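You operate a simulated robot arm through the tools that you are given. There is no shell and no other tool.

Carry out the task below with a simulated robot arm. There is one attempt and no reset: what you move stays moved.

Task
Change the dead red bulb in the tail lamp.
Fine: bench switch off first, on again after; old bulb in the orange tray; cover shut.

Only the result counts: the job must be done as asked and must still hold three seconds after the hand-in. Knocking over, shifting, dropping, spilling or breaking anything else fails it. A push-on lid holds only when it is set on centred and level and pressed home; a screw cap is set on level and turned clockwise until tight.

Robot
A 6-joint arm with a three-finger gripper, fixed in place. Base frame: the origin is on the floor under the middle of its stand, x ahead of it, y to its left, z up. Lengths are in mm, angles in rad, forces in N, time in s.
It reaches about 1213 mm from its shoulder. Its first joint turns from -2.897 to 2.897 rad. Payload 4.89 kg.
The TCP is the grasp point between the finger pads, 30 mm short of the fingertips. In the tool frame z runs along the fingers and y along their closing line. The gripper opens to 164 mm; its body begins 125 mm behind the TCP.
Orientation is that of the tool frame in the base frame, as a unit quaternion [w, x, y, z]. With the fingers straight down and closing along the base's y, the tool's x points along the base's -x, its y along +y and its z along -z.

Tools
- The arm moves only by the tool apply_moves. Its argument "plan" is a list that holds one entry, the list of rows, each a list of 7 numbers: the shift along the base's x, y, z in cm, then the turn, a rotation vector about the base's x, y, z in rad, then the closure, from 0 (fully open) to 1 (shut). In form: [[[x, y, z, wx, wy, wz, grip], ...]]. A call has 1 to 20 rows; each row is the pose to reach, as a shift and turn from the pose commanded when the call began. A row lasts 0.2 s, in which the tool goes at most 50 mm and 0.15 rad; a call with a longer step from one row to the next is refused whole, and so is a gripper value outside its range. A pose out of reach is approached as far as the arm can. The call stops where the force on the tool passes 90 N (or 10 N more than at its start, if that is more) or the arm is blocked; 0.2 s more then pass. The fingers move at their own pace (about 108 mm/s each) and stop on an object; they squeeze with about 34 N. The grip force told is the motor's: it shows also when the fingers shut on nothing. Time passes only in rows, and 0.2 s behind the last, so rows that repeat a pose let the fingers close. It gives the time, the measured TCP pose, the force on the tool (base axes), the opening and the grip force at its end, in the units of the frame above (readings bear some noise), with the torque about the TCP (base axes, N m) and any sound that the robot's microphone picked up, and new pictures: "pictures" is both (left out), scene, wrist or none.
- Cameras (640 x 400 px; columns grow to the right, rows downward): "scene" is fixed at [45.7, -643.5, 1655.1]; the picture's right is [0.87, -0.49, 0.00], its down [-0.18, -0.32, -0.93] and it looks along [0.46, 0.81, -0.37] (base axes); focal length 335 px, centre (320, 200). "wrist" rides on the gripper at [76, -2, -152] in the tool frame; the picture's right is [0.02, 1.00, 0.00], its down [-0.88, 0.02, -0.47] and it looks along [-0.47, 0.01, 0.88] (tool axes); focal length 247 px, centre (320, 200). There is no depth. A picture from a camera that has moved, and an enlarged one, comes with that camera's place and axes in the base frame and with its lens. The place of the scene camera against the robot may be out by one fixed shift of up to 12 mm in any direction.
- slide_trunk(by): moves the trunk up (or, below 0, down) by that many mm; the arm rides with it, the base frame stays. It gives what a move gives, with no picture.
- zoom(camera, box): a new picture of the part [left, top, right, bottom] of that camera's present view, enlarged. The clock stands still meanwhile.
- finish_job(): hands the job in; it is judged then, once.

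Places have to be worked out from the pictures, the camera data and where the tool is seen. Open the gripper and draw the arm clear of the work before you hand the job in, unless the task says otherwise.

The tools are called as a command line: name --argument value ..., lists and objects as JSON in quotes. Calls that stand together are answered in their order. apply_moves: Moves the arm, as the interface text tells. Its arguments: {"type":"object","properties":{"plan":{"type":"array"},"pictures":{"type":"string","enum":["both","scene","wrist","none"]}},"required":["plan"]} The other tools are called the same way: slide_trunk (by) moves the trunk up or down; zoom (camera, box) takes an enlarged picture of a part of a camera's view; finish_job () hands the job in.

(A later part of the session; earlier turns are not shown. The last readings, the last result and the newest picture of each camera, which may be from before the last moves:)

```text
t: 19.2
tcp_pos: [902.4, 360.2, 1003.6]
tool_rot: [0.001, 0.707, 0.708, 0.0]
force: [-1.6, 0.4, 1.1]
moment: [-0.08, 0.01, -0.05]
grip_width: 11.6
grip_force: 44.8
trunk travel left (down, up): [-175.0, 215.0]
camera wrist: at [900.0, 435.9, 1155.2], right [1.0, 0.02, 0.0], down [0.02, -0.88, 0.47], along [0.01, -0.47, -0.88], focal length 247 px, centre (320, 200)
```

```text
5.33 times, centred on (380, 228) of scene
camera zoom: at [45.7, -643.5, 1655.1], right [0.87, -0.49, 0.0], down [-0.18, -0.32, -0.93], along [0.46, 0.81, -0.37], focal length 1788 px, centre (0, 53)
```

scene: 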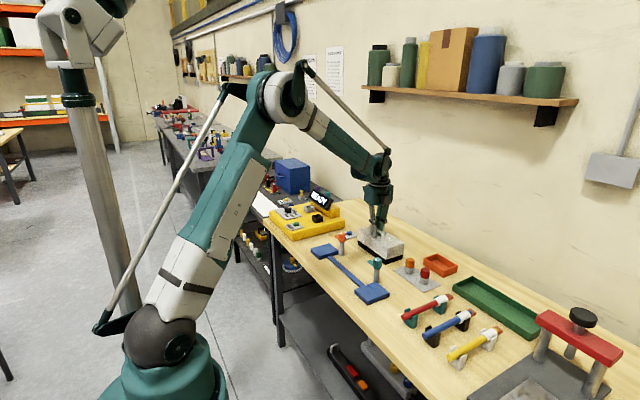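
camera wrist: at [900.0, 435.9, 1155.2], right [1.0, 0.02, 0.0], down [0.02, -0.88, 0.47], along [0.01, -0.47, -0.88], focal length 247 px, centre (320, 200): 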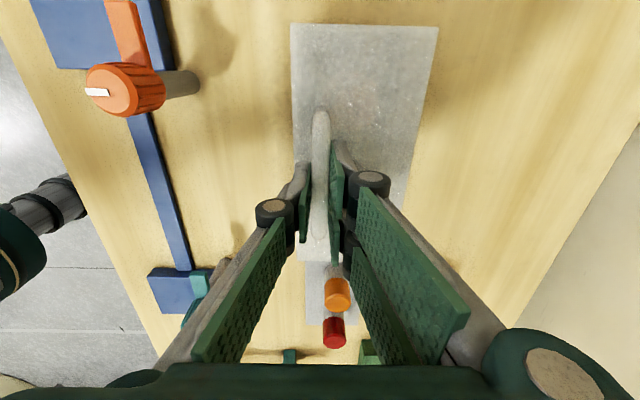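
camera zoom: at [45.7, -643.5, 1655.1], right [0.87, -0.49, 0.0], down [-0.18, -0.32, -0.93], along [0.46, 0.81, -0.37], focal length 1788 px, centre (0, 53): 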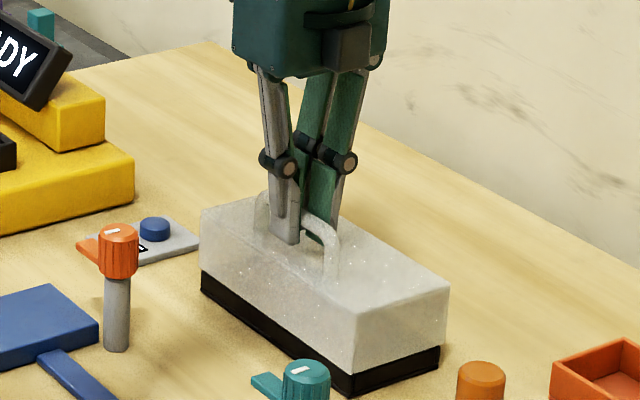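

Gripped with bar width 11.6 mm and no stress. I'll try the first 10° of the arc and check the side force to refine the hinge location.

apply_moves --plan '[[[0.4, 0, 0.3, 0, 0, 0, 1], [0.83, 0, 0.63, 0, 0, 0, 1], [1.26, 0, 0.92, 0, 0, 0, 1], [1.71, 0, 1.18, 0, 0, 0, 1], [1.71, 0, 1.18, 0, 0, 0, 1]]]' --pictures "wrist"

zoom --camera "scene" --box '[330, 190, 430, 265]'

```text
t: 20.4
tcp_pos: [919.3, 361.2, 1016.9]
tool_rot: [0.0, 0.707, 0.707, 0.001]
force: [-0.8, -2.2, 1.7]
moment: [-0.28, 0.01, -0.35]
grip_width: 11.6
grip_force: 44.9
trunk travel left (down, up): [-175.0, 215.0]
camera wrist: at [917.2, 436.0, 1167.4], right [1.0, 0.02, 0.0], down [0.02, -0.88, 0.47], along [0.01, -0.47, -0.88], focal length 247 px, centre (320, 200)
```

wrist: 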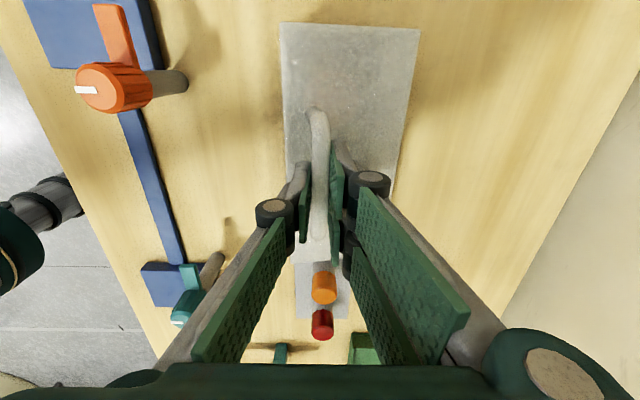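

```text
5.33 times, centred on (380, 228) of scene
camera zoom: at [45.7, -643.5, 1655.1], right [0.87, -0.49, 0.0], down [-0.18, -0.32, -0.93], along [0.46, 0.81, -0.37], focal length 1788 px, centre (0, 53)
```

zoom: 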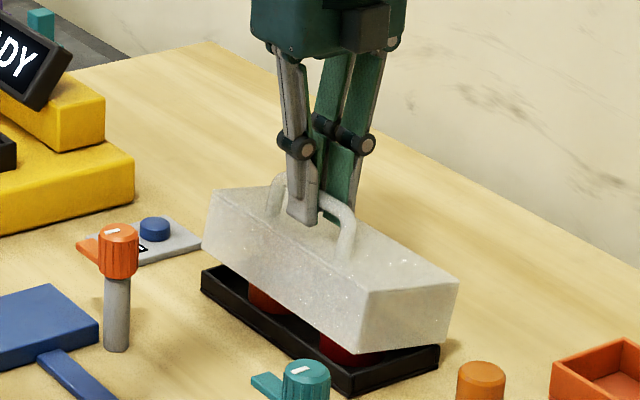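

The hinge estimate works: nearly zero force and the front rises cleanly, showing two bulbs inside. Continuing the arc to about 60°.

apply_moves --plan '[[[0.93, 0, 0.47, 0, 0, 0, 1], [1.89, 0, 0.85, 0, 0, 0, 1], [2.89, 0, 1.16, 0, 0, 0, 1], [3.91, 0, 1.37, 0, 0, 0, 1], [4.94, 0, 1.49, 0, 0, 0, 1], [5.97, 0, 1.53, 0, 0, 0, 1], [7.01, 0, 1.47, 0, 0, 0, 1], [8.04, 0, 1.33, 0, 0, 0, 1], [9.05, 0, 1.09, 0, 0, 0, 1], [10.04, 0, 0.77, 0, 0, 0, 1], [10.04, 0, 0.77, 0, 0, 0, 1]]]'

zoom --camera "scene" --box '[330, 180, 450, 265]'

```text
t: 22.8
tcp_pos: [1020.3, 360.8, 1022.6]
tool_rot: [0.0, 0.707, 0.707, 0.0]
force: [3.4, 3.6, 6.4]
moment: [0.25, -0.09, -1.53]
grip_width: 11.2
grip_force: 45.2
trunk travel left (down, up): [-175.0, 215.0]
camera wrist: at [1018.0, 436.2, 1174.3], right [1.0, 0.02, 0.0], down [0.02, -0.88, 0.47], along [0.01, -0.47, -0.88], focal length 247 px, centre (320, 200)
```

scene: 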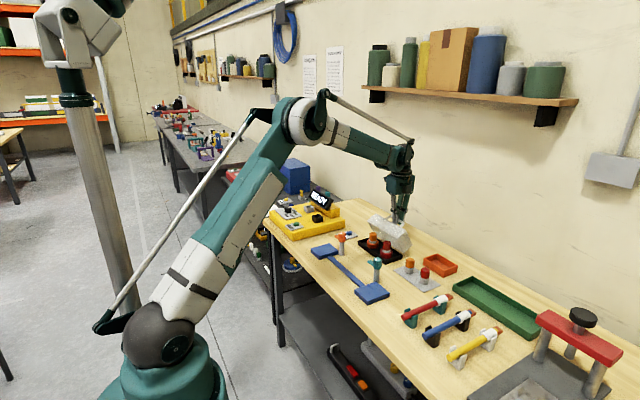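
wrist: 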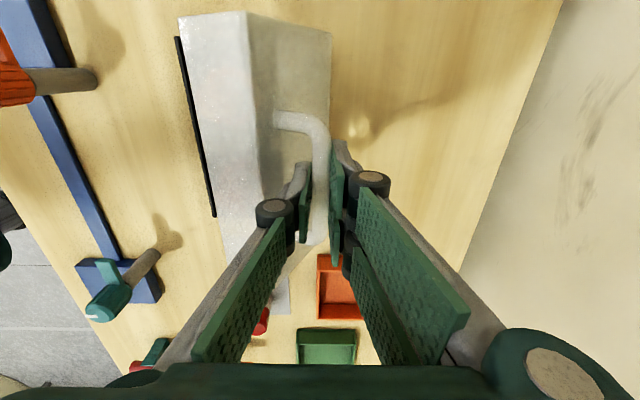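

```text
4.71 times, centred on (390, 222) of scene
camera zoom: at [45.7, -643.5, 1655.1], right [0.87, -0.49, 0.0], down [-0.18, -0.32, -0.93], along [0.46, 0.81, -0.37], focal length 1578 px, centre (-9, 94)
```

zoom: 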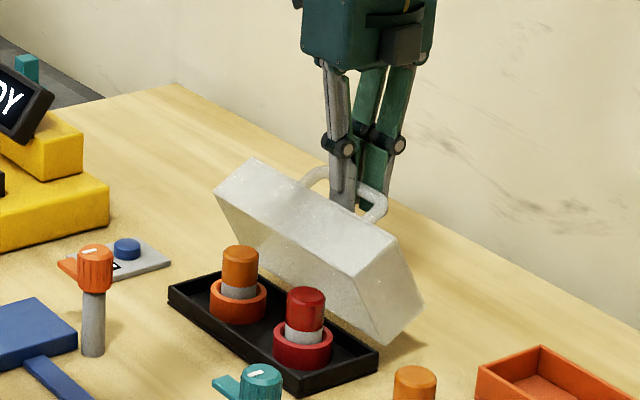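

Now at about 60° with both bulbs visible (amber left, dead red right, each in a coloured collar). Continuing the swing to about 90°.

apply_moves --plan '[[[0.96, 0, -0.41, 0, 0, 0, 1], [1.87, 0, -0.9, 0, 0, 0, 1], [2.74, 0, -1.47, 0, 0, 0, 1], [3.56, 0, -2.11, 0, 0, 0, 1], [4.32, 0, -2.82, 0, 0, 0, 1], [5.01, 0, -3.59, 0, 0, 0, 1], [5.01, 0, -3.59, 0, 0, 0, 1]]]'

zoom --camera "scene" --box '[330, 180, 450, 265]'

```text
t: 24.4
tcp_pos: [1071.7, 360.0, 987.2]
tool_rot: [-0.001, 0.707, 0.707, -0.001]
force: [5.6, 3.1, 4.0]
moment: [-0.09, -0.01, -1.63]
grip_width: 11.5
grip_force: 44.6
trunk travel left (down, up): [-175.0, 215.0]
camera wrist: at [1068.1, 436.2, 1138.8], right [1.0, 0.02, 0.0], down [0.02, -0.88, 0.47], along [0.01, -0.47, -0.88], focal length 247 px, centre (320, 200)
```

scene: 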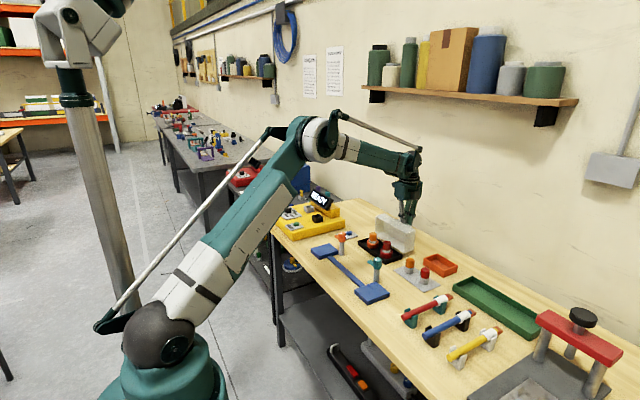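
wrist: 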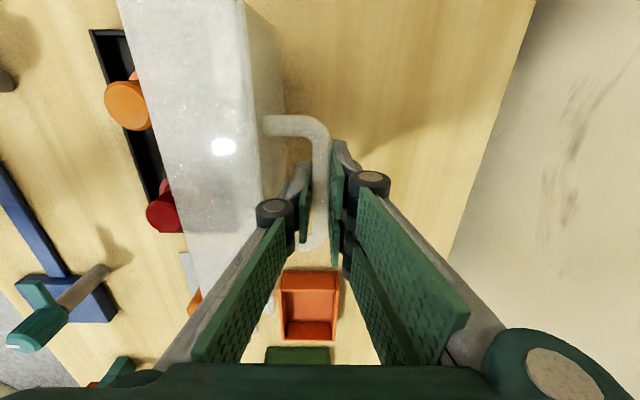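

```text
4.71 times, centred on (390, 222) of scene
camera zoom: at [45.7, -643.5, 1655.1], right [0.87, -0.49, 0.0], down [-0.18, -0.32, -0.93], along [0.46, 0.81, -0.37], focal length 1578 px, centre (-9, 94)
```

zoom: 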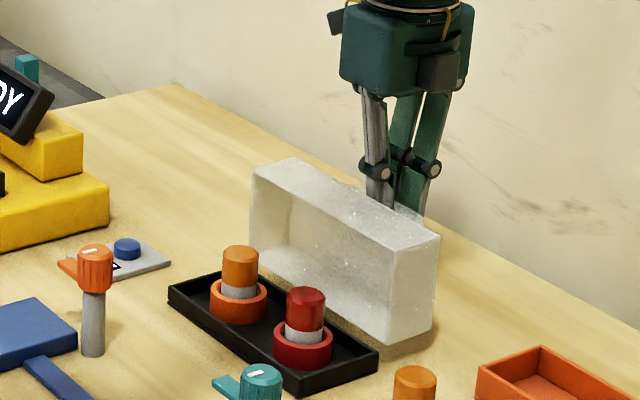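

The cover stands at about 90° with low forces. I'll continue gently toward 105° to find the stop, so it rests past vertical.

apply_moves --plan '[[[0.32, 0, -0.4, 0, 0, 0, 1], [0.63, 0, -0.83, 0, 0, 0, 1], [0.91, 0, -1.26, 0, 0, 0, 1], [1.18, 0, -1.71, 0, 0, 0, 1]]]'

zoom --camera "scene" --box '[330, 180, 450, 265]'

```text
t: 25.4
tcp_pos: [1083.4, 360.7, 969.6]
tool_rot: [0.002, 0.707, 0.707, 0.0]
force: [38.5, 11.2, 23.2]
moment: [-0.03, -0.12, -1.84]
grip_width: 11.3
grip_force: 44.8
trunk travel left (down, up): [-175.0, 215.0]
camera wrist: at [1080.2, 436.1, 1121.8], right [1.0, 0.02, 0.0], down [0.02, -0.88, 0.47], along [0.01, -0.47, -0.88], focal length 247 px, centre (320, 200)
```

scene: 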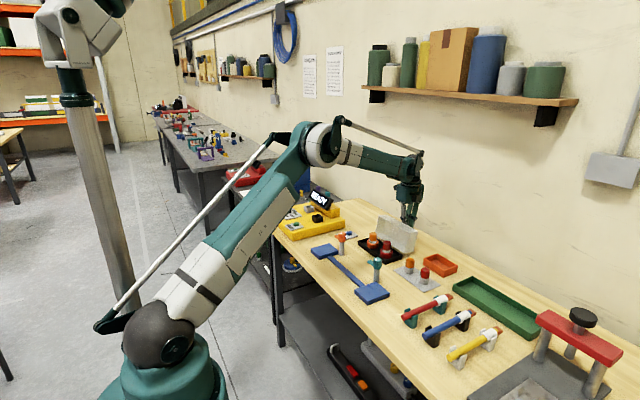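
wrist: 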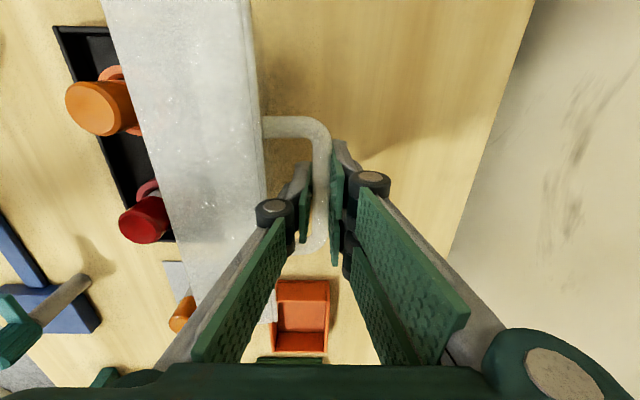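

```text
4.71 times, centred on (390, 222) of scene
camera zoom: at [45.7, -643.5, 1655.1], right [0.87, -0.49, 0.0], down [-0.18, -0.32, -0.93], along [0.46, 0.81, -0.37], focal length 1578 px, centre (-9, 94)
```

zoom: 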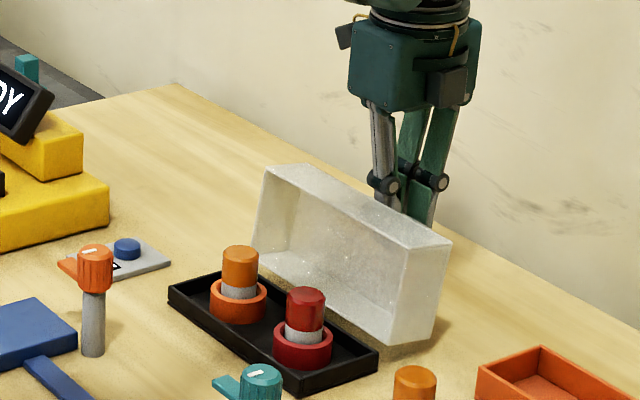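

Reaction is now purely radial (about 45 N), so my radius is slightly short and there's no stop yet. I'll continue a few degrees with the radius relaxed outward 3 mm.

apply_moves --plan '[[[0.27, 0, 0.13, 0, 0, 0, 1], [0.42, 0, -0.15, 0, 0, 0, 1], [0.56, 0, -0.42, 0, 0, 0, 1], [0.56, 0, -0.42, 0, 0, 0, 1]]]' --pictures "none"

zoom --camera "scene" --box '[330, 180, 450, 265]'

```text
t: 26.4
tcp_pos: [1085.8, 360.4, 965.4]
tool_rot: [-0.001, 0.707, 0.708, -0.001]
force: [-30.4, -6.0, -17.0]
moment: [-0.63, 0.27, -1.42]
grip_width: 11.5
grip_force: 44.5
trunk travel left (down, up): [-175.0, 215.0]
```

```text
4.71 times, centred on (390, 222) of scene
camera zoom: at [45.7, -643.5, 1655.1], right [0.87, -0.49, 0.0], down [-0.18, -0.32, -0.93], along [0.46, 0.81, -0.37], focal length 1578 px, centre (-9, 94)
```

zoom: 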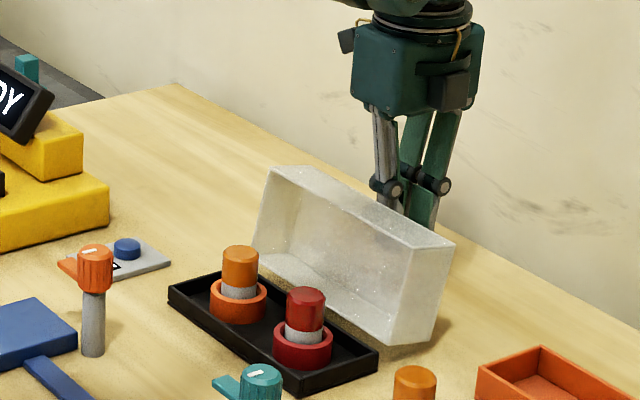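

The force flipped sign (radial, over-corrected by ~1.5 mm), so still no stop and the cover is at about 103°, well past balance. I'll relax that, open the fingers only slightly (to ~16 mm) and rise straight off the bar.

apply_moves --plan '[[[-0.13, 0, -0.07, 0, 0, 0, 1], [-0.13, 0, -0.07, 0, 0, 0, 0.9], [-0.13, 0, -0.07, 0, 0, 0, 0.9], [-0.13, 0, -0.07, 0, 0, 0, 0.9]]]'

zoom --camera "scene" --box '[350, 180, 450, 265]'

zoom --camera "wrist" --box '[220, 80, 420, 280]'

```text
t: 27.4
tcp_pos: [1086.7, 359.8, 965.5]
tool_rot: [0.0, 0.707, 0.707, 0.0]
force: [5.8, 3.3, 12.4]
moment: [-0.08, 0.83, -0.26]
grip_width: 13.1
grip_force: 0.1
trunk travel left (down, up): [-175.0, 215.0]
camera wrist: at [1083.9, 436.0, 1116.9], right [1.0, 0.02, 0.0], down [0.02, -0.88, 0.47], along [0.01, -0.47, -0.88], focal length 247 px, centre (320, 200)
```

scene: 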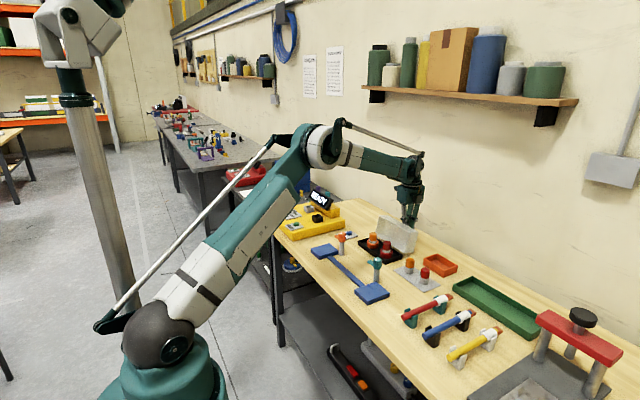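
wrist: 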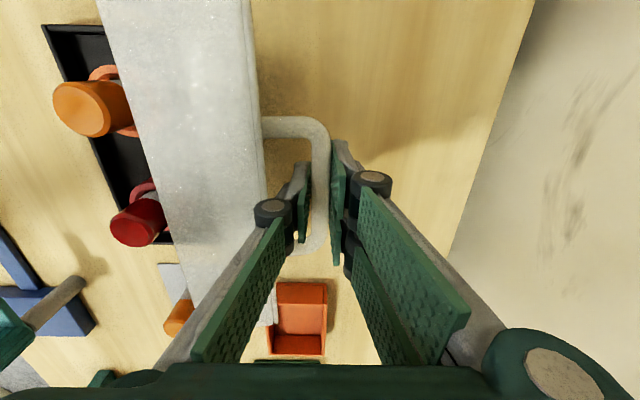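

```text
4.71 times, centred on (400, 222) of scene
camera zoom: at [45.7, -643.5, 1655.1], right [0.87, -0.49, 0.0], down [-0.18, -0.32, -0.93], along [0.46, 0.81, -0.37], focal length 1578 px, centre (-56, 94)
```

zoom: 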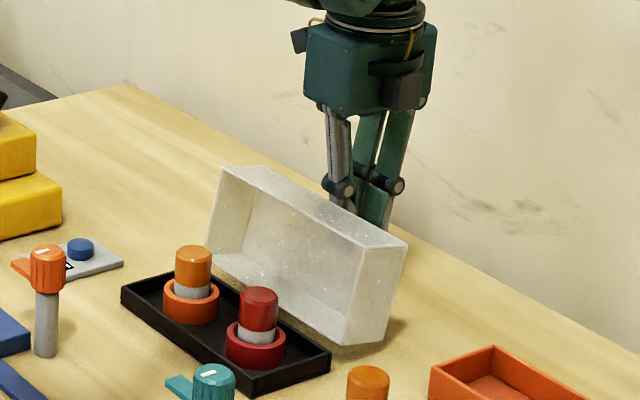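

```text
2.00 times, centred on (320, 180) of wrist
camera zoom: at [1083.9, 436.0, 1116.9], right [1.0, 0.02, 0.0], down [0.02, -0.88, 0.47], along [0.01, -0.47, -0.88], focal length 494 px, centre (320, 240)
```

zoom: 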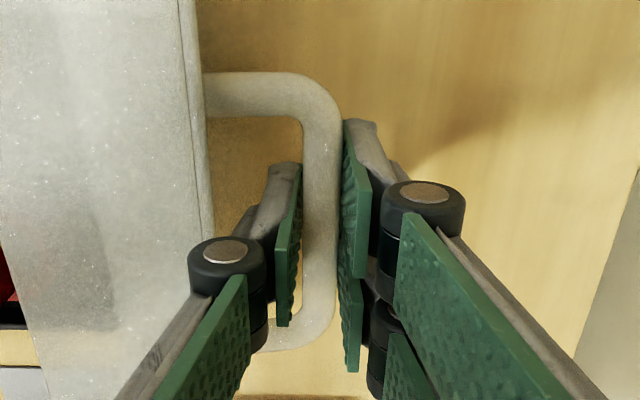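

Fingers opened to 13 mm around the bar and the cover is staying put. Rising straight up slowly to slide off the bar.

apply_moves --plan '[[[0, 0, 0.5, 0, 0, 0, 0.9], [0, 0, 1.0, 0, 0, 0, 0.9], [0, 0, 1.5, 0, 0, 0, 0.9]]]'

zoom --camera "scene" --box '[350, 180, 450, 265]'

zoom --camera "wrist" --box '[220, 80, 420, 280]'

```text
t: 28.2
tcp_pos: [1086.9, 360.5, 980.6]
tool_rot: [0.0, 0.707, 0.707, 0.001]
force: [-1.2, 0.2, -0.8]
moment: [0.0, 0.06, -0.01]
grip_width: 16.8
grip_force: 0.4
trunk travel left (down, up): [-175.0, 215.0]
camera wrist: at [1084.0, 435.9, 1131.6], right [1.0, 0.02, 0.0], down [0.02, -0.88, 0.47], along [0.01, -0.47, -0.88], focal length 247 px, centre (320, 200)
```

scene: 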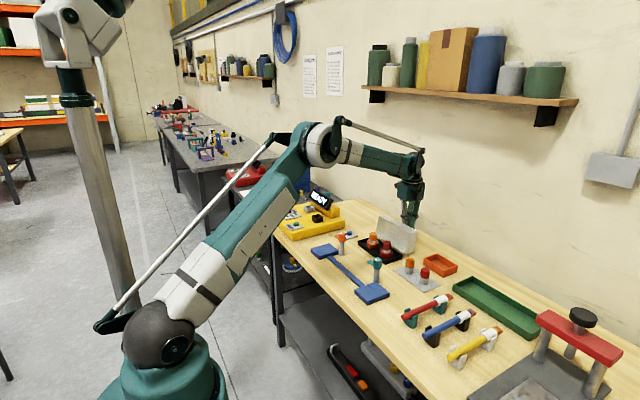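
wrist: 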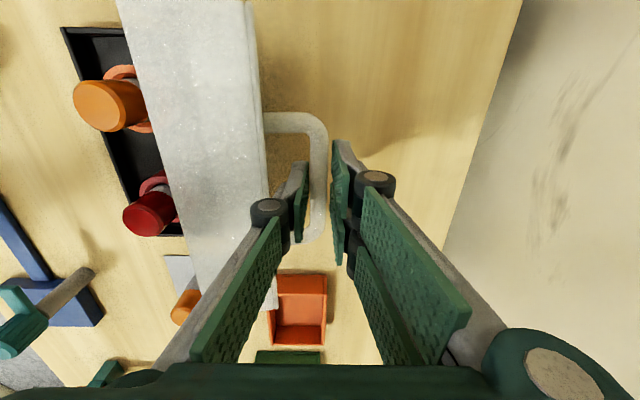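

```text
4.71 times, centred on (400, 222) of scene
camera zoom: at [45.7, -643.5, 1655.1], right [0.87, -0.49, 0.0], down [-0.18, -0.32, -0.93], along [0.46, 0.81, -0.37], focal length 1578 px, centre (-56, 94)
```

zoom: 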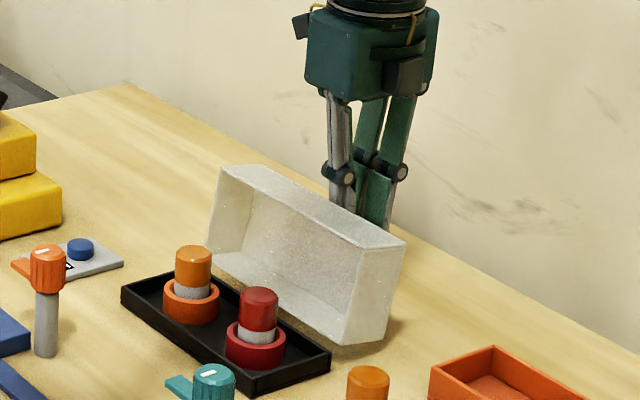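

```text
2.00 times, centred on (320, 180) of wrist
camera zoom: at [1084.0, 435.9, 1131.6], right [1.0, 0.02, 0.0], down [0.02, -0.88, 0.47], along [0.01, -0.47, -0.88], focal length 494 px, centre (320, 240)
```

zoom: 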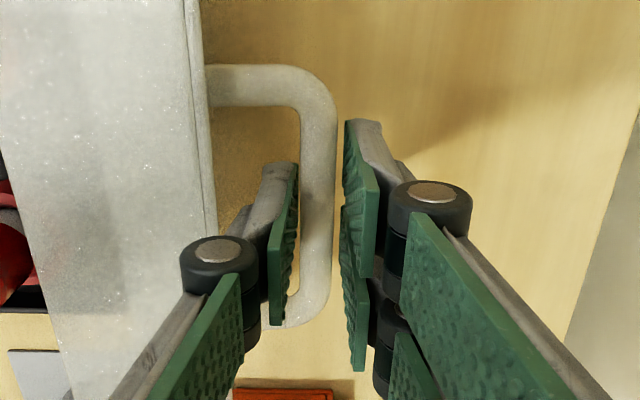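

Released cleanly: zero force, and the cover holds itself open at about 103°. I'll rise, open up, turn the tool back +90°, and move to view the two bulbs.

apply_moves --plan '[[[0, 0, 3, 0, 0, 0, 0.9], [0, 0, 7, 0, 0, 0, 0.9], [0, 0, 11, 0, 0, 0, 0.9], [-2, -0.5, 12.5, 0, 0, 0.1428, 0.7], [-4, -1, 12.5, 0, 0, 0.2856, 0.6], [-6, -1.5, 12.5, 0, 0, 0.4284, 0.6], [-8, -2, 12.5, 0, 0, 0.5712, 0.6], [-10, -2.5, 12.5, 0, 0, 0.714, 0.6], [-12.5, -3, 12.5, 0, 0, 0.8568, 0.6], [-15, -3.5, 12.5, 0, 0, 0.9996, 0.6], [-17.5, -4, 12.5, 0, 0, 1.1424, 0.6], [-20, -4, 12.5, 0, 0, 1.2852, 0.6], [-22.5, -4, 12.5, 0, 0, 1.428, 0.6], [-24.5, -4, 12.5, 0, 0, 1.5708, 0.6], [-24.5, -4, 12.5, 0, 0, 1.5708, 0.6]]]'

zoom --camera "wrist" --box '[240, 130, 400, 230]'

zoom --camera "scene" --box '[350, 205, 430, 265]'

```text
t: 31.4
tcp_pos: [841.8, 319.0, 1104.8]
tool_rot: [0.0, -0.001, 1.0, 0.0]
force: [-0.2, -0.3, 0.5]
moment: [-0.01, -0.01, -0.02]
grip_width: 66.0
grip_force: 0.2
trunk travel left (down, up): [-175.0, 215.0]
camera wrist: at [763.4, 317.3, 1256.9], right [-0.02, 1.0, 0.0], down [0.88, 0.02, 0.47], along [0.47, 0.01, -0.88], focal length 247 px, centre (320, 200)
```

scene: 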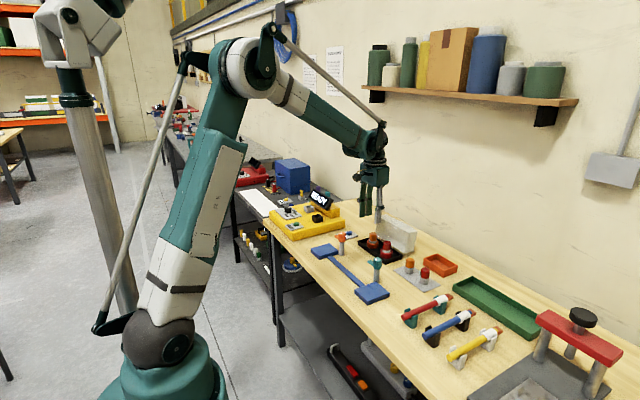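
wrist: 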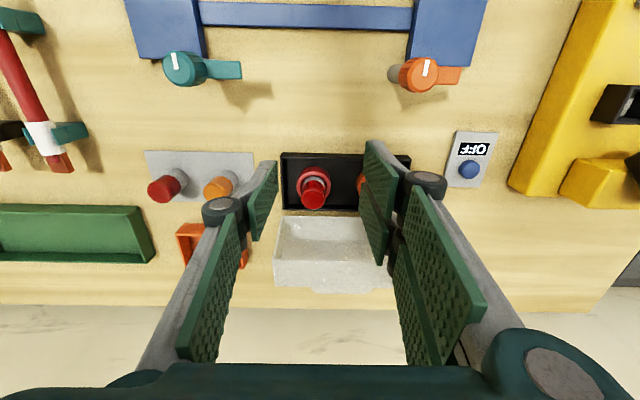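

```text
4.00 times, centred on (320, 180) of wrist
camera zoom: at [763.4, 317.3, 1256.9], right [-0.02, 1.0, 0.0], down [0.88, 0.02, 0.47], along [0.47, 0.01, -0.88], focal length 988 px, centre (320, 280)
```

zoom: 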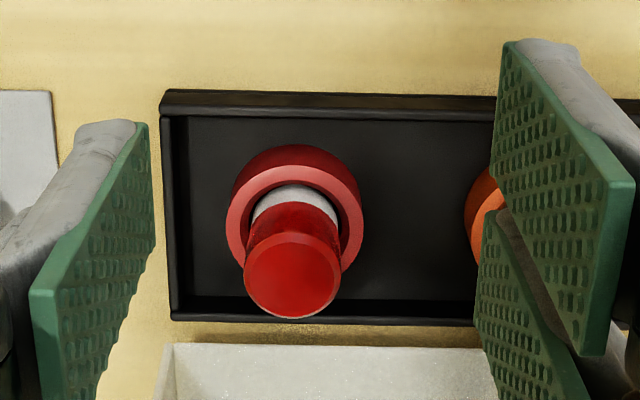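

```text
6.67 times, centred on (390, 235) of scene
camera zoom: at [45.7, -643.5, 1655.1], right [0.87, -0.49, 0.0], down [-0.18, -0.32, -0.93], along [0.46, 0.81, -0.37], focal length 2235 px, centre (-147, -33)
```

zoom: 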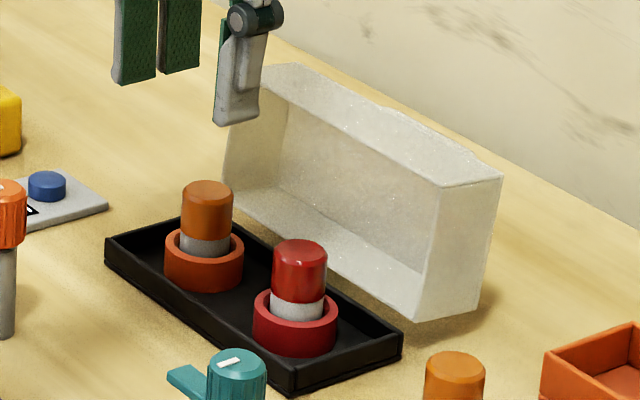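

The dead red bulb (Ø≈35 mm) is at about (929, 311) with its top near z≈945 and the collar top near z≈905. I'll move directly above it and check alignment before descending.

apply_moves --plan '[[[3, -0.3, -1, 0, 0, 0, 0.6], [6, -0.5, -3, 0, 0, 0, 0.6], [8.7, -0.8, -5, 0, 0, 0, 0.6], [8.7, -0.8, -8, 0, 0, 0, 0.6], [8.7, -0.8, -10, 0, 0, 0, 0.6], [8.7, -0.8, -10, 0, 0, 0, 0.6]]]'

zoom --camera "wrist" --box '[220, 80, 420, 230]'

zoom --camera "scene" --box '[350, 205, 430, 265]'

```text
t: 32.8
tcp_pos: [929.7, 312.8, 1004.9]
tool_rot: [0.0, 0.0, 1.0, 0.0]
force: [-0.7, 1.0, -0.1]
moment: [0.01, 0.04, 0.01]
grip_width: 65.5
grip_force: 0.1
trunk travel left (down, up): [-175.0, 215.0]
camera wrist: at [851.8, 310.3, 1156.4], right [-0.02, 1.0, 0.0], down [0.88, 0.02, 0.47], along [0.47, 0.01, -0.88], focal length 247 px, centre (320, 200)
```

scene: 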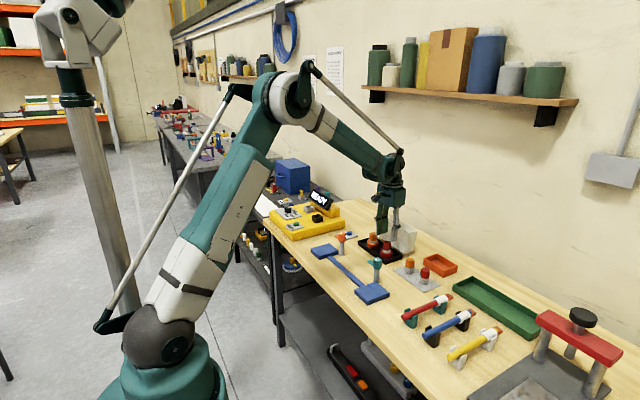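
wrist: 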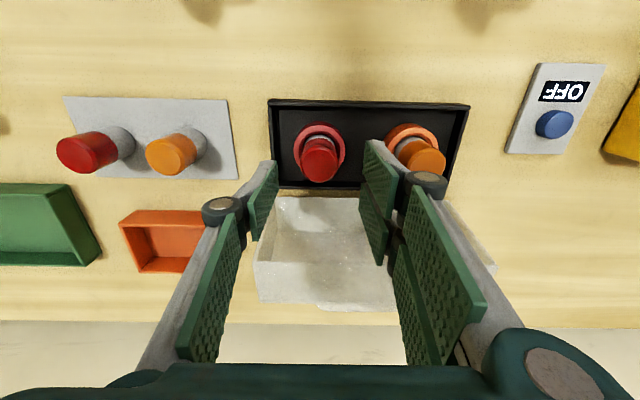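

```text
2.67 times, centred on (320, 155) of wrist
camera zoom: at [851.8, 310.3, 1156.4], right [-0.02, 1.0, 0.0], down [0.88, 0.02, 0.47], along [0.47, 0.01, -0.88], focal length 659 px, centre (320, 320)
```

zoom: 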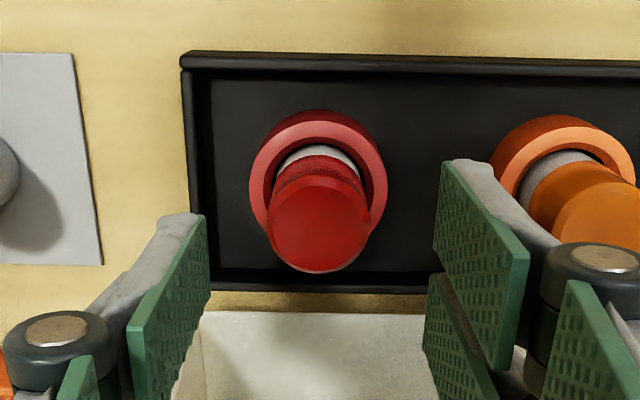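

```text
6.67 times, centred on (390, 235) of scene
camera zoom: at [45.7, -643.5, 1655.1], right [0.87, -0.49, 0.0], down [-0.18, -0.32, -0.93], along [0.46, 0.81, -0.37], focal length 2235 px, centre (-147, -33)
```

zoom: 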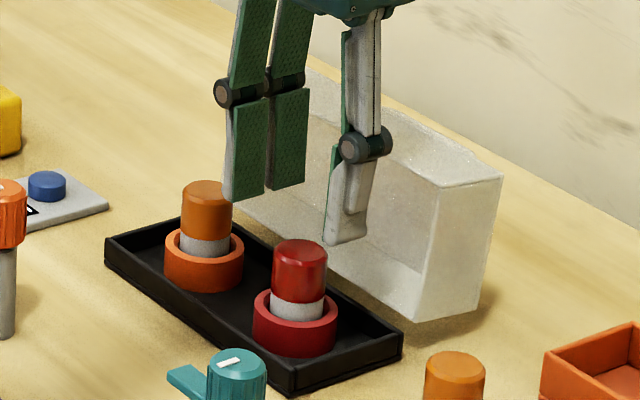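

Triangulation puts the bulb top at (928, 311, 948). I'll correct by about 1.5 mm and descend so the tips sit just above the collar.

apply_moves --plan '[[[-0.15, -0.15, -2, 0, 0, 0, 0.6], [-0.15, -0.15, -4.5, 0, 0, 0, 0.6], [-0.15, -0.15, -5.8, 0, 0, 0, 0.6], [-0.15, -0.15, -6.3, 0, 0, 0, 0.6], [-0.15, -0.15, -6.3, 0, 0, 0, 0.6]]]'

zoom --camera "wrist" --box '[220, 80, 420, 230]'

zoom --camera "scene" --box '[350, 205, 430, 265]'

```text
t: 34.0
tcp_pos: [926.7, 311.4, 941.8]
tool_rot: [0.0, 0.0, 1.0, 0.0]
force: [1.1, -1.0, -0.1]
moment: [-0.02, 0.05, -0.01]
grip_width: 65.5
grip_force: 0.1
trunk travel left (down, up): [-175.0, 215.0]
camera wrist: at [849.6, 309.4, 1093.3], right [-0.02, 1.0, 0.0], down [0.88, 0.02, 0.47], along [0.47, 0.01, -0.88], focal length 247 px, centre (320, 200)
```

scene: 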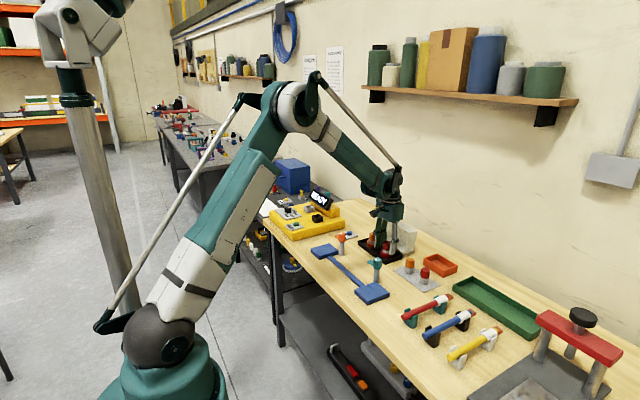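
wrist: 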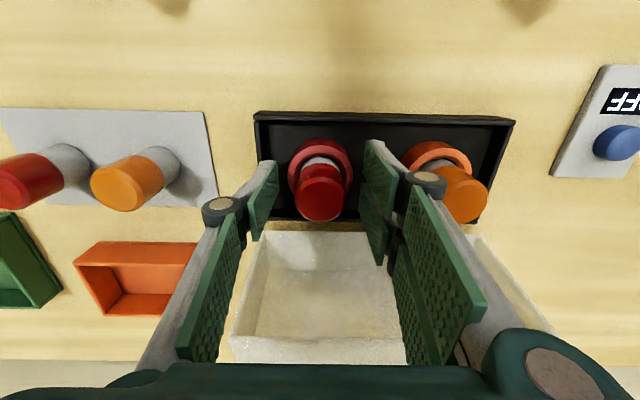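

```text
2.67 times, centred on (320, 155) of wrist
camera zoom: at [849.6, 309.4, 1093.3], right [-0.02, 1.0, 0.0], down [0.88, 0.02, 0.47], along [0.47, 0.01, -0.88], focal length 659 px, centre (320, 320)
```

zoom: 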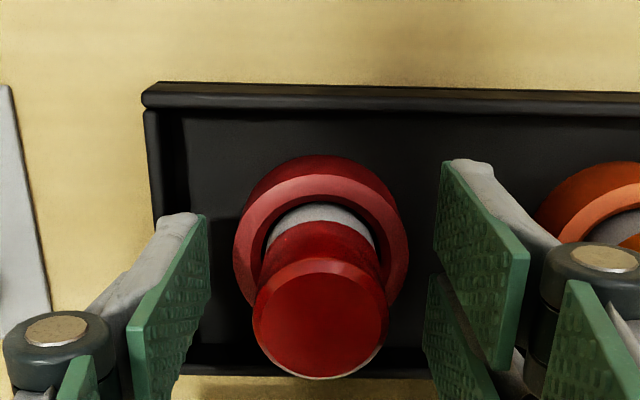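

```text
6.67 times, centred on (390, 235) of scene
camera zoom: at [45.7, -643.5, 1655.1], right [0.87, -0.49, 0.0], down [-0.18, -0.32, -0.93], along [0.46, 0.81, -0.37], focal length 2235 px, centre (-147, -33)
```

zoom: 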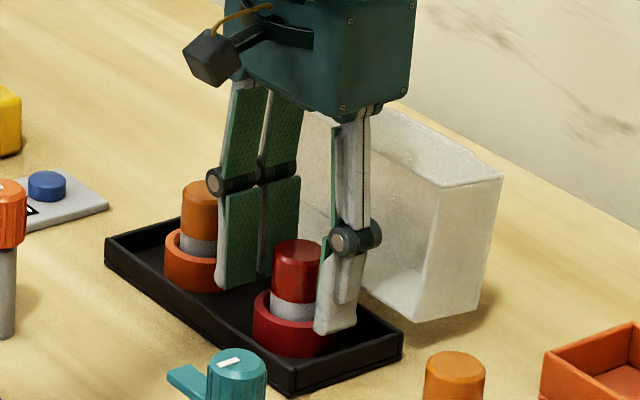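

Aligned: the bulb's axis passes through the TCP and the tips are clear of the collar. Closing on the bulb.

apply_moves --plan '[[[0, 0, 0, 0, 0, 0, 0.75], [0, 0, 0, 0, 0, 0, 0.85], [0, 0, 0, 0, 0, 0, 1], [0, 0, 0, 0, 0, 0, 1]]]' --pictures "wrist"

zoom --camera "scene" --box '[350, 205, 430, 265]'

```text
t: 35.0
tcp_pos: [926.0, 312.2, 942.7]
tool_rot: [0.0, 0.0, 1.0, -0.001]
force: [0.6, -0.1, -0.6]
moment: [0.03, 0.03, 0.02]
grip_width: 32.3
grip_force: 34.0
trunk travel left (down, up): [-175.0, 215.0]
camera wrist: at [849.5, 309.3, 1093.5], right [-0.02, 1.0, 0.0], down [0.88, 0.02, 0.47], along [0.47, 0.01, -0.88], focal length 247 px, centre (320, 200)
```

wrist: 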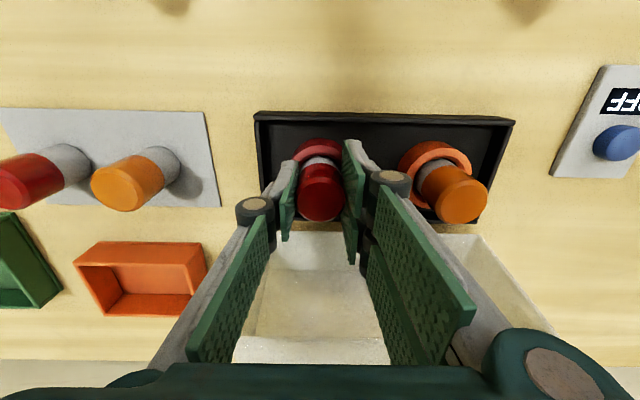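

```text
6.67 times, centred on (390, 235) of scene
camera zoom: at [45.7, -643.5, 1655.1], right [0.87, -0.49, 0.0], down [-0.18, -0.32, -0.93], along [0.46, 0.81, -0.37], focal length 2235 px, centre (-147, -33)
```

zoom: 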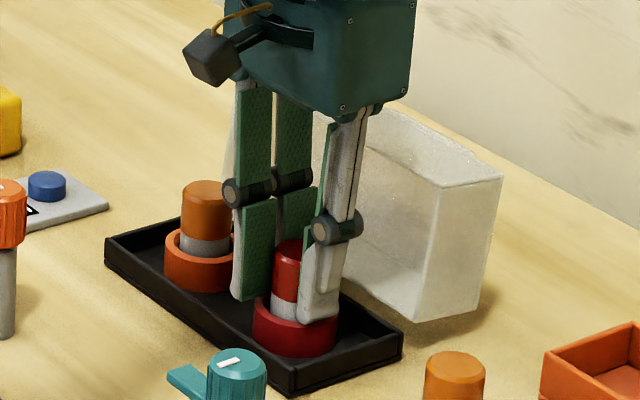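

Gripped at 32.3 mm with 34 N. Trying a gentle straight pull of a few mm to feel whether it is push-fit or bayonet.

apply_moves --plan '[[[0, 0, 0.15, 0, 0, 0, 1], [0, 0, 0.3, 0, 0, 0, 1], [0, 0, 0.3, 0, 0, 0, 1]]]' --pictures "wrist"

zoom --camera "scene" --box '[350, 205, 430, 265]'

```text
t: 35.8
tcp_pos: [927.1, 312.3, 945.7]
tool_rot: [0.0, -0.001, 1.0, 0.0]
force: [-0.5, 0.4, -0.2]
moment: [0.0, 0.0, 0.0]
grip_width: 32.4
grip_force: 34.1
trunk travel left (down, up): [-175.0, 215.0]
camera wrist: at [849.6, 309.4, 1096.7], right [-0.02, 1.0, 0.0], down [0.88, 0.02, 0.47], along [0.47, 0.01, -0.88], focal length 247 px, centre (320, 200)
```

wrist: 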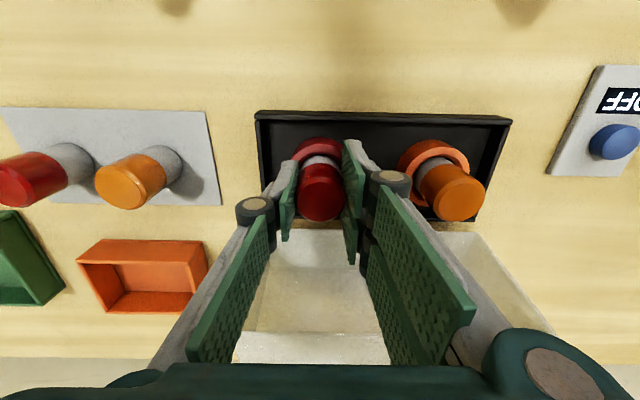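

```text
6.67 times, centred on (390, 235) of scene
camera zoom: at [45.7, -643.5, 1655.1], right [0.87, -0.49, 0.0], down [-0.18, -0.32, -0.93], along [0.46, 0.81, -0.37], focal length 2235 px, centre (-147, -33)
```

zoom: 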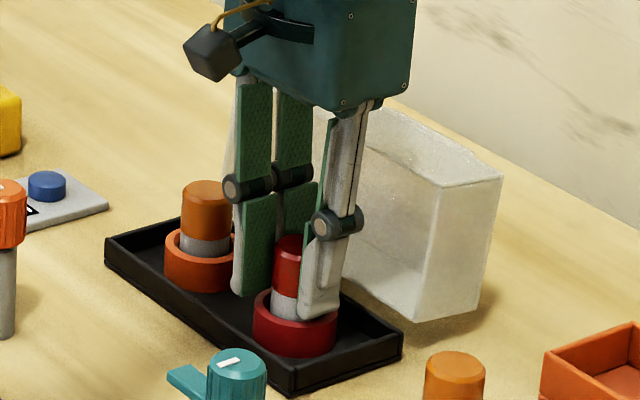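

The bulb lifts with no resistance, so it's a drop-in fit. I'll lift it well clear and look at its full length.

apply_moves --plan '[[[0, 0, 1, 0, 0, 0, 1], [0, 0, 2.5, 0, 0, 0, 1], [0, 0, 4.5, 0, 0, 0, 1], [0, 0, 7, 0, 0, 0, 1], [0, 0, 10, 0, 0, 0, 1], [0, 0, 10, 0, 0, 0, 1]]]'

zoom --camera "scene" --box '[350, 195, 430, 265]'

zoom --camera "wrist" --box '[220, 80, 420, 230]'

zoom --camera "scene" --box '[390, 245, 470, 305]'

```text
t: 37.2
tcp_pos: [926.1, 311.1, 1046.1]
tool_rot: [0.0, 0.0, 1.0, 0.0]
force: [-1.4, -0.1, -1.7]
moment: [0.03, -0.05, -0.01]
grip_width: 32.0
grip_force: 34.2
trunk travel left (down, up): [-175.0, 215.0]
camera wrist: at [849.2, 308.7, 1196.8], right [-0.02, 1.0, 0.0], down [0.88, 0.02, 0.47], along [0.47, 0.01, -0.88], focal length 247 px, centre (320, 200)
```

scene: 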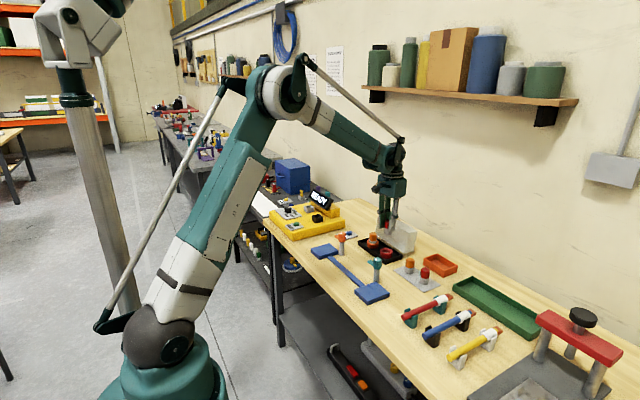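
wrist: 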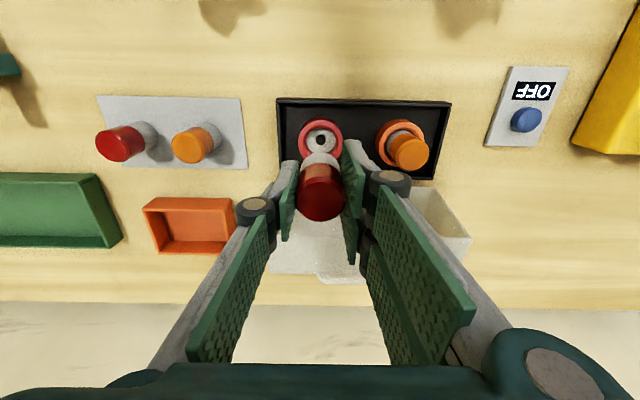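

```text
5.71 times, centred on (390, 230) of scene
camera zoom: at [45.7, -643.5, 1655.1], right [0.87, -0.49, 0.0], down [-0.18, -0.32, -0.93], along [0.46, 0.81, -0.37], focal length 1916 px, centre (-80, 29)
```

zoom: 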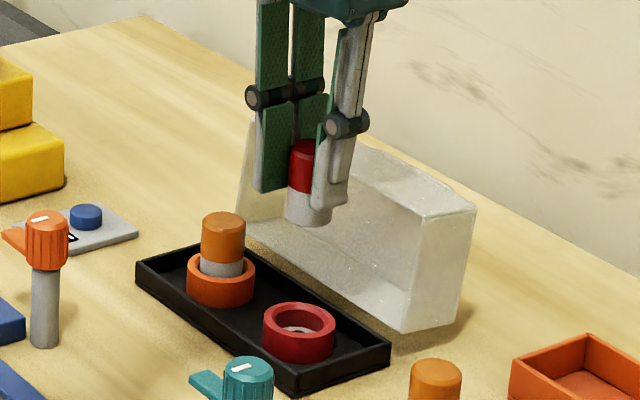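

```text
2.67 times, centred on (320, 155) of wrist
camera zoom: at [849.2, 308.7, 1196.8], right [-0.02, 1.0, 0.0], down [0.88, 0.02, 0.47], along [0.47, 0.01, -0.88], focal length 659 px, centre (320, 320)
```

zoom: 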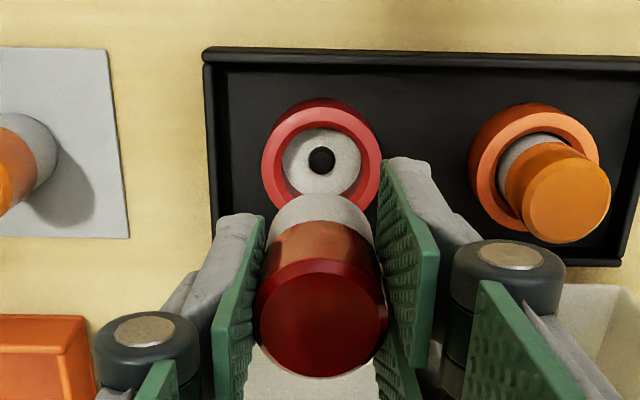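

```text
6.67 times, centred on (430, 275) of scene
camera zoom: at [45.7, -643.5, 1655.1], right [0.87, -0.49, 0.0], down [-0.18, -0.32, -0.93], along [0.46, 0.81, -0.37], focal length 2235 px, centre (-413, -300)
```

zoom: 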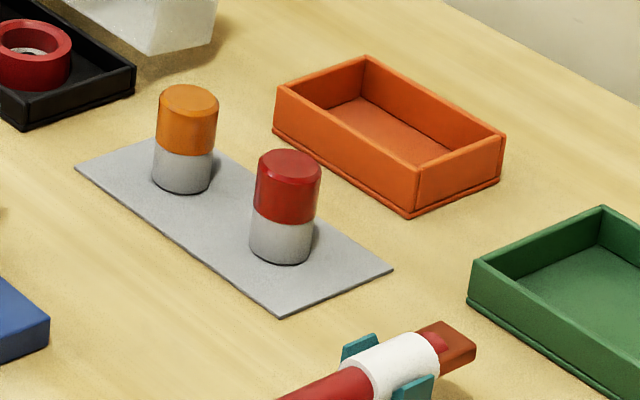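

The socket is a collar with a centre contact and the spares stand freely on the plate, about 56 mm tall. I'll carry the old bulb toward the orange tray and view it for placement.

apply_moves --plan '[[[1, -3.5, 0.5, 0, 0, 0, 1], [2.5, -7.5, 0.5, 0, 0, 0, 1], [4, -11.5, 0.5, 0, 0, 0, 1], [5.5, -15.5, 0.5, 0, 0, 0, 1], [7.4, -19, 0.5, 0, 0, 0, 1], [7.4, -19, 0.5, 0, 0, 0, 1]]]'

zoom --camera "wrist" --box '[200, 80, 440, 230]'

```text
t: 38.6
tcp_pos: [1002.1, 121.4, 1050.1]
tool_rot: [0.0, 0.0, 1.0, 0.0]
force: [-0.5, 0.4, 0.0]
moment: [0.03, 0.04, -0.02]
grip_width: 32.3
grip_force: 34.1
trunk travel left (down, up): [-175.0, 215.0]
camera wrist: at [924.4, 118.7, 1202.2], right [-0.02, 1.0, 0.0], down [0.88, 0.02, 0.47], along [0.47, 0.01, -0.88], focal length 247 px, centre (320, 200)
```

scene: 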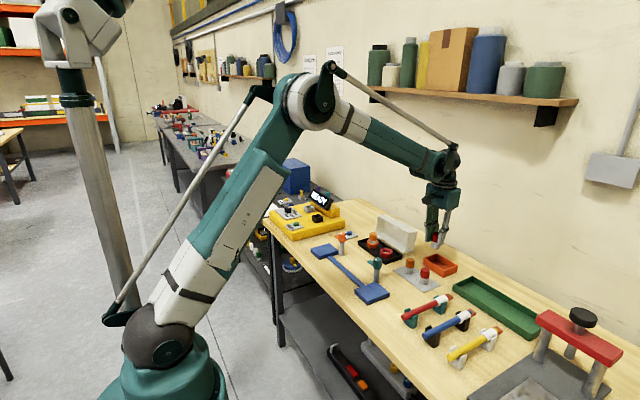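
wrist: 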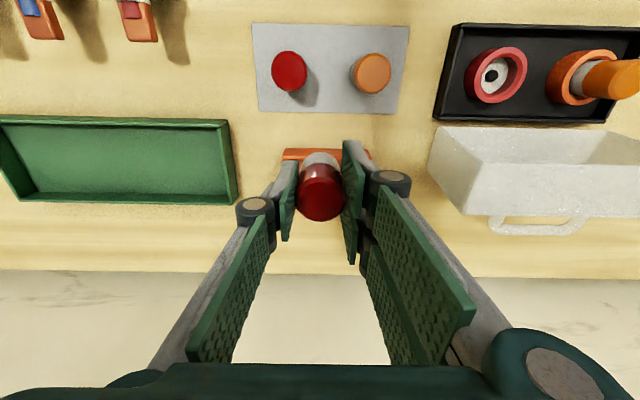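

```text
2.67 times, centred on (320, 155) of wrist
camera zoom: at [924.4, 118.7, 1202.2], right [-0.02, 1.0, 0.0], down [0.88, 0.02, 0.47], along [0.47, 0.01, -0.88], focal length 659 px, centre (320, 320)
```

zoom: 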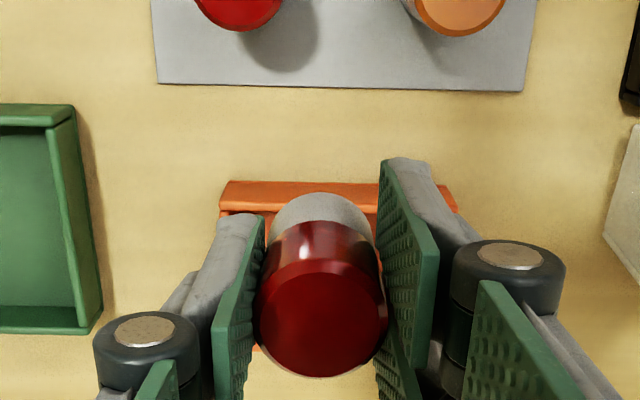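

The tray is partly hidden behind the bulb. I'll sidestep in y to view the whole tray unobstructed, then compute its centre.

apply_moves --plan '[[[-1, 4.5, 0, 0, 0, 0, 1], [-1.5, 9, 0, 0, 0, 0, 1], [-2, 13.5, 0, 0, 0, 0, 1], [-2, 17, 0, 0, 0, 0, 1], [-2, 17, 0, 0, 0, 0, 1]]]' --pictures "wrist"

zoom --camera "wrist" --box '[110, 110, 270, 230]'

zoom --camera "wrist" --box '[110, 0, 270, 110]'

```text
t: 39.8
tcp_pos: [982.3, 293.0, 1049.4]
tool_rot: [0.001, -0.001, 1.0, 0.0]
force: [0.0, 0.7, -0.7]
moment: [-0.1, -0.02, 0.02]
grip_width: 31.9
grip_force: 34.7
trunk travel left (down, up): [-175.0, 215.0]
camera wrist: at [904.5, 290.3, 1201.7], right [-0.02, 1.0, 0.0], down [0.88, 0.02, 0.47], along [0.47, 0.01, -0.88], focal length 247 px, centre (320, 200)
```

wrist: 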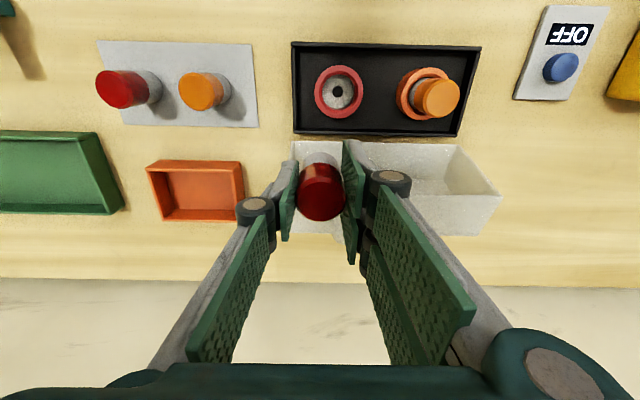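

```text
3.33 times, centred on (190, 170) of wrist
camera zoom: at [904.5, 290.3, 1201.7], right [-0.02, 1.0, 0.0], down [0.88, 0.02, 0.47], along [0.47, 0.01, -0.88], focal length 823 px, centre (753, 300)
```

zoom: 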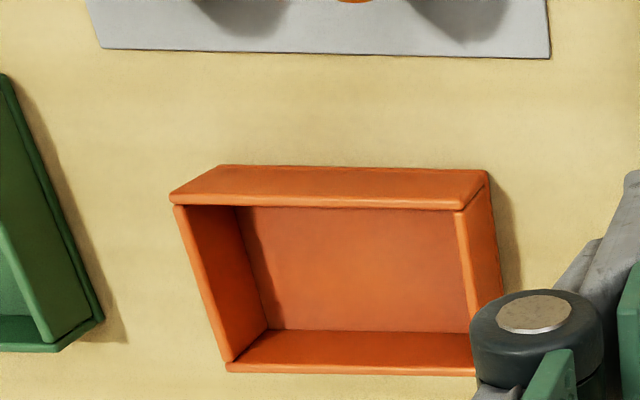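

```text
3.64 times, centred on (190, 55) of wrist
camera zoom: at [904.5, 290.3, 1201.7], right [-0.02, 1.0, 0.0], down [0.88, 0.02, 0.47], along [0.47, 0.01, -0.88], focal length 898 px, centre (793, 727)
```

zoom: 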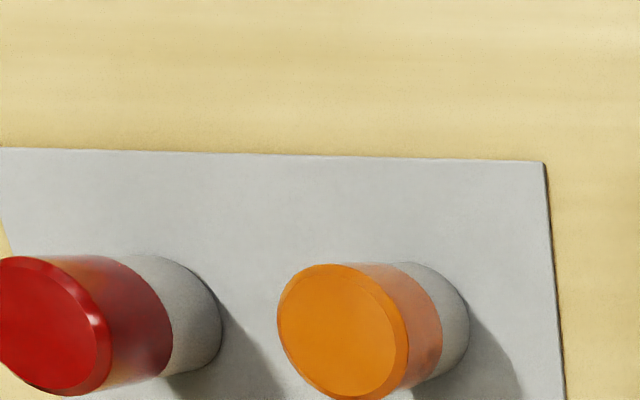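

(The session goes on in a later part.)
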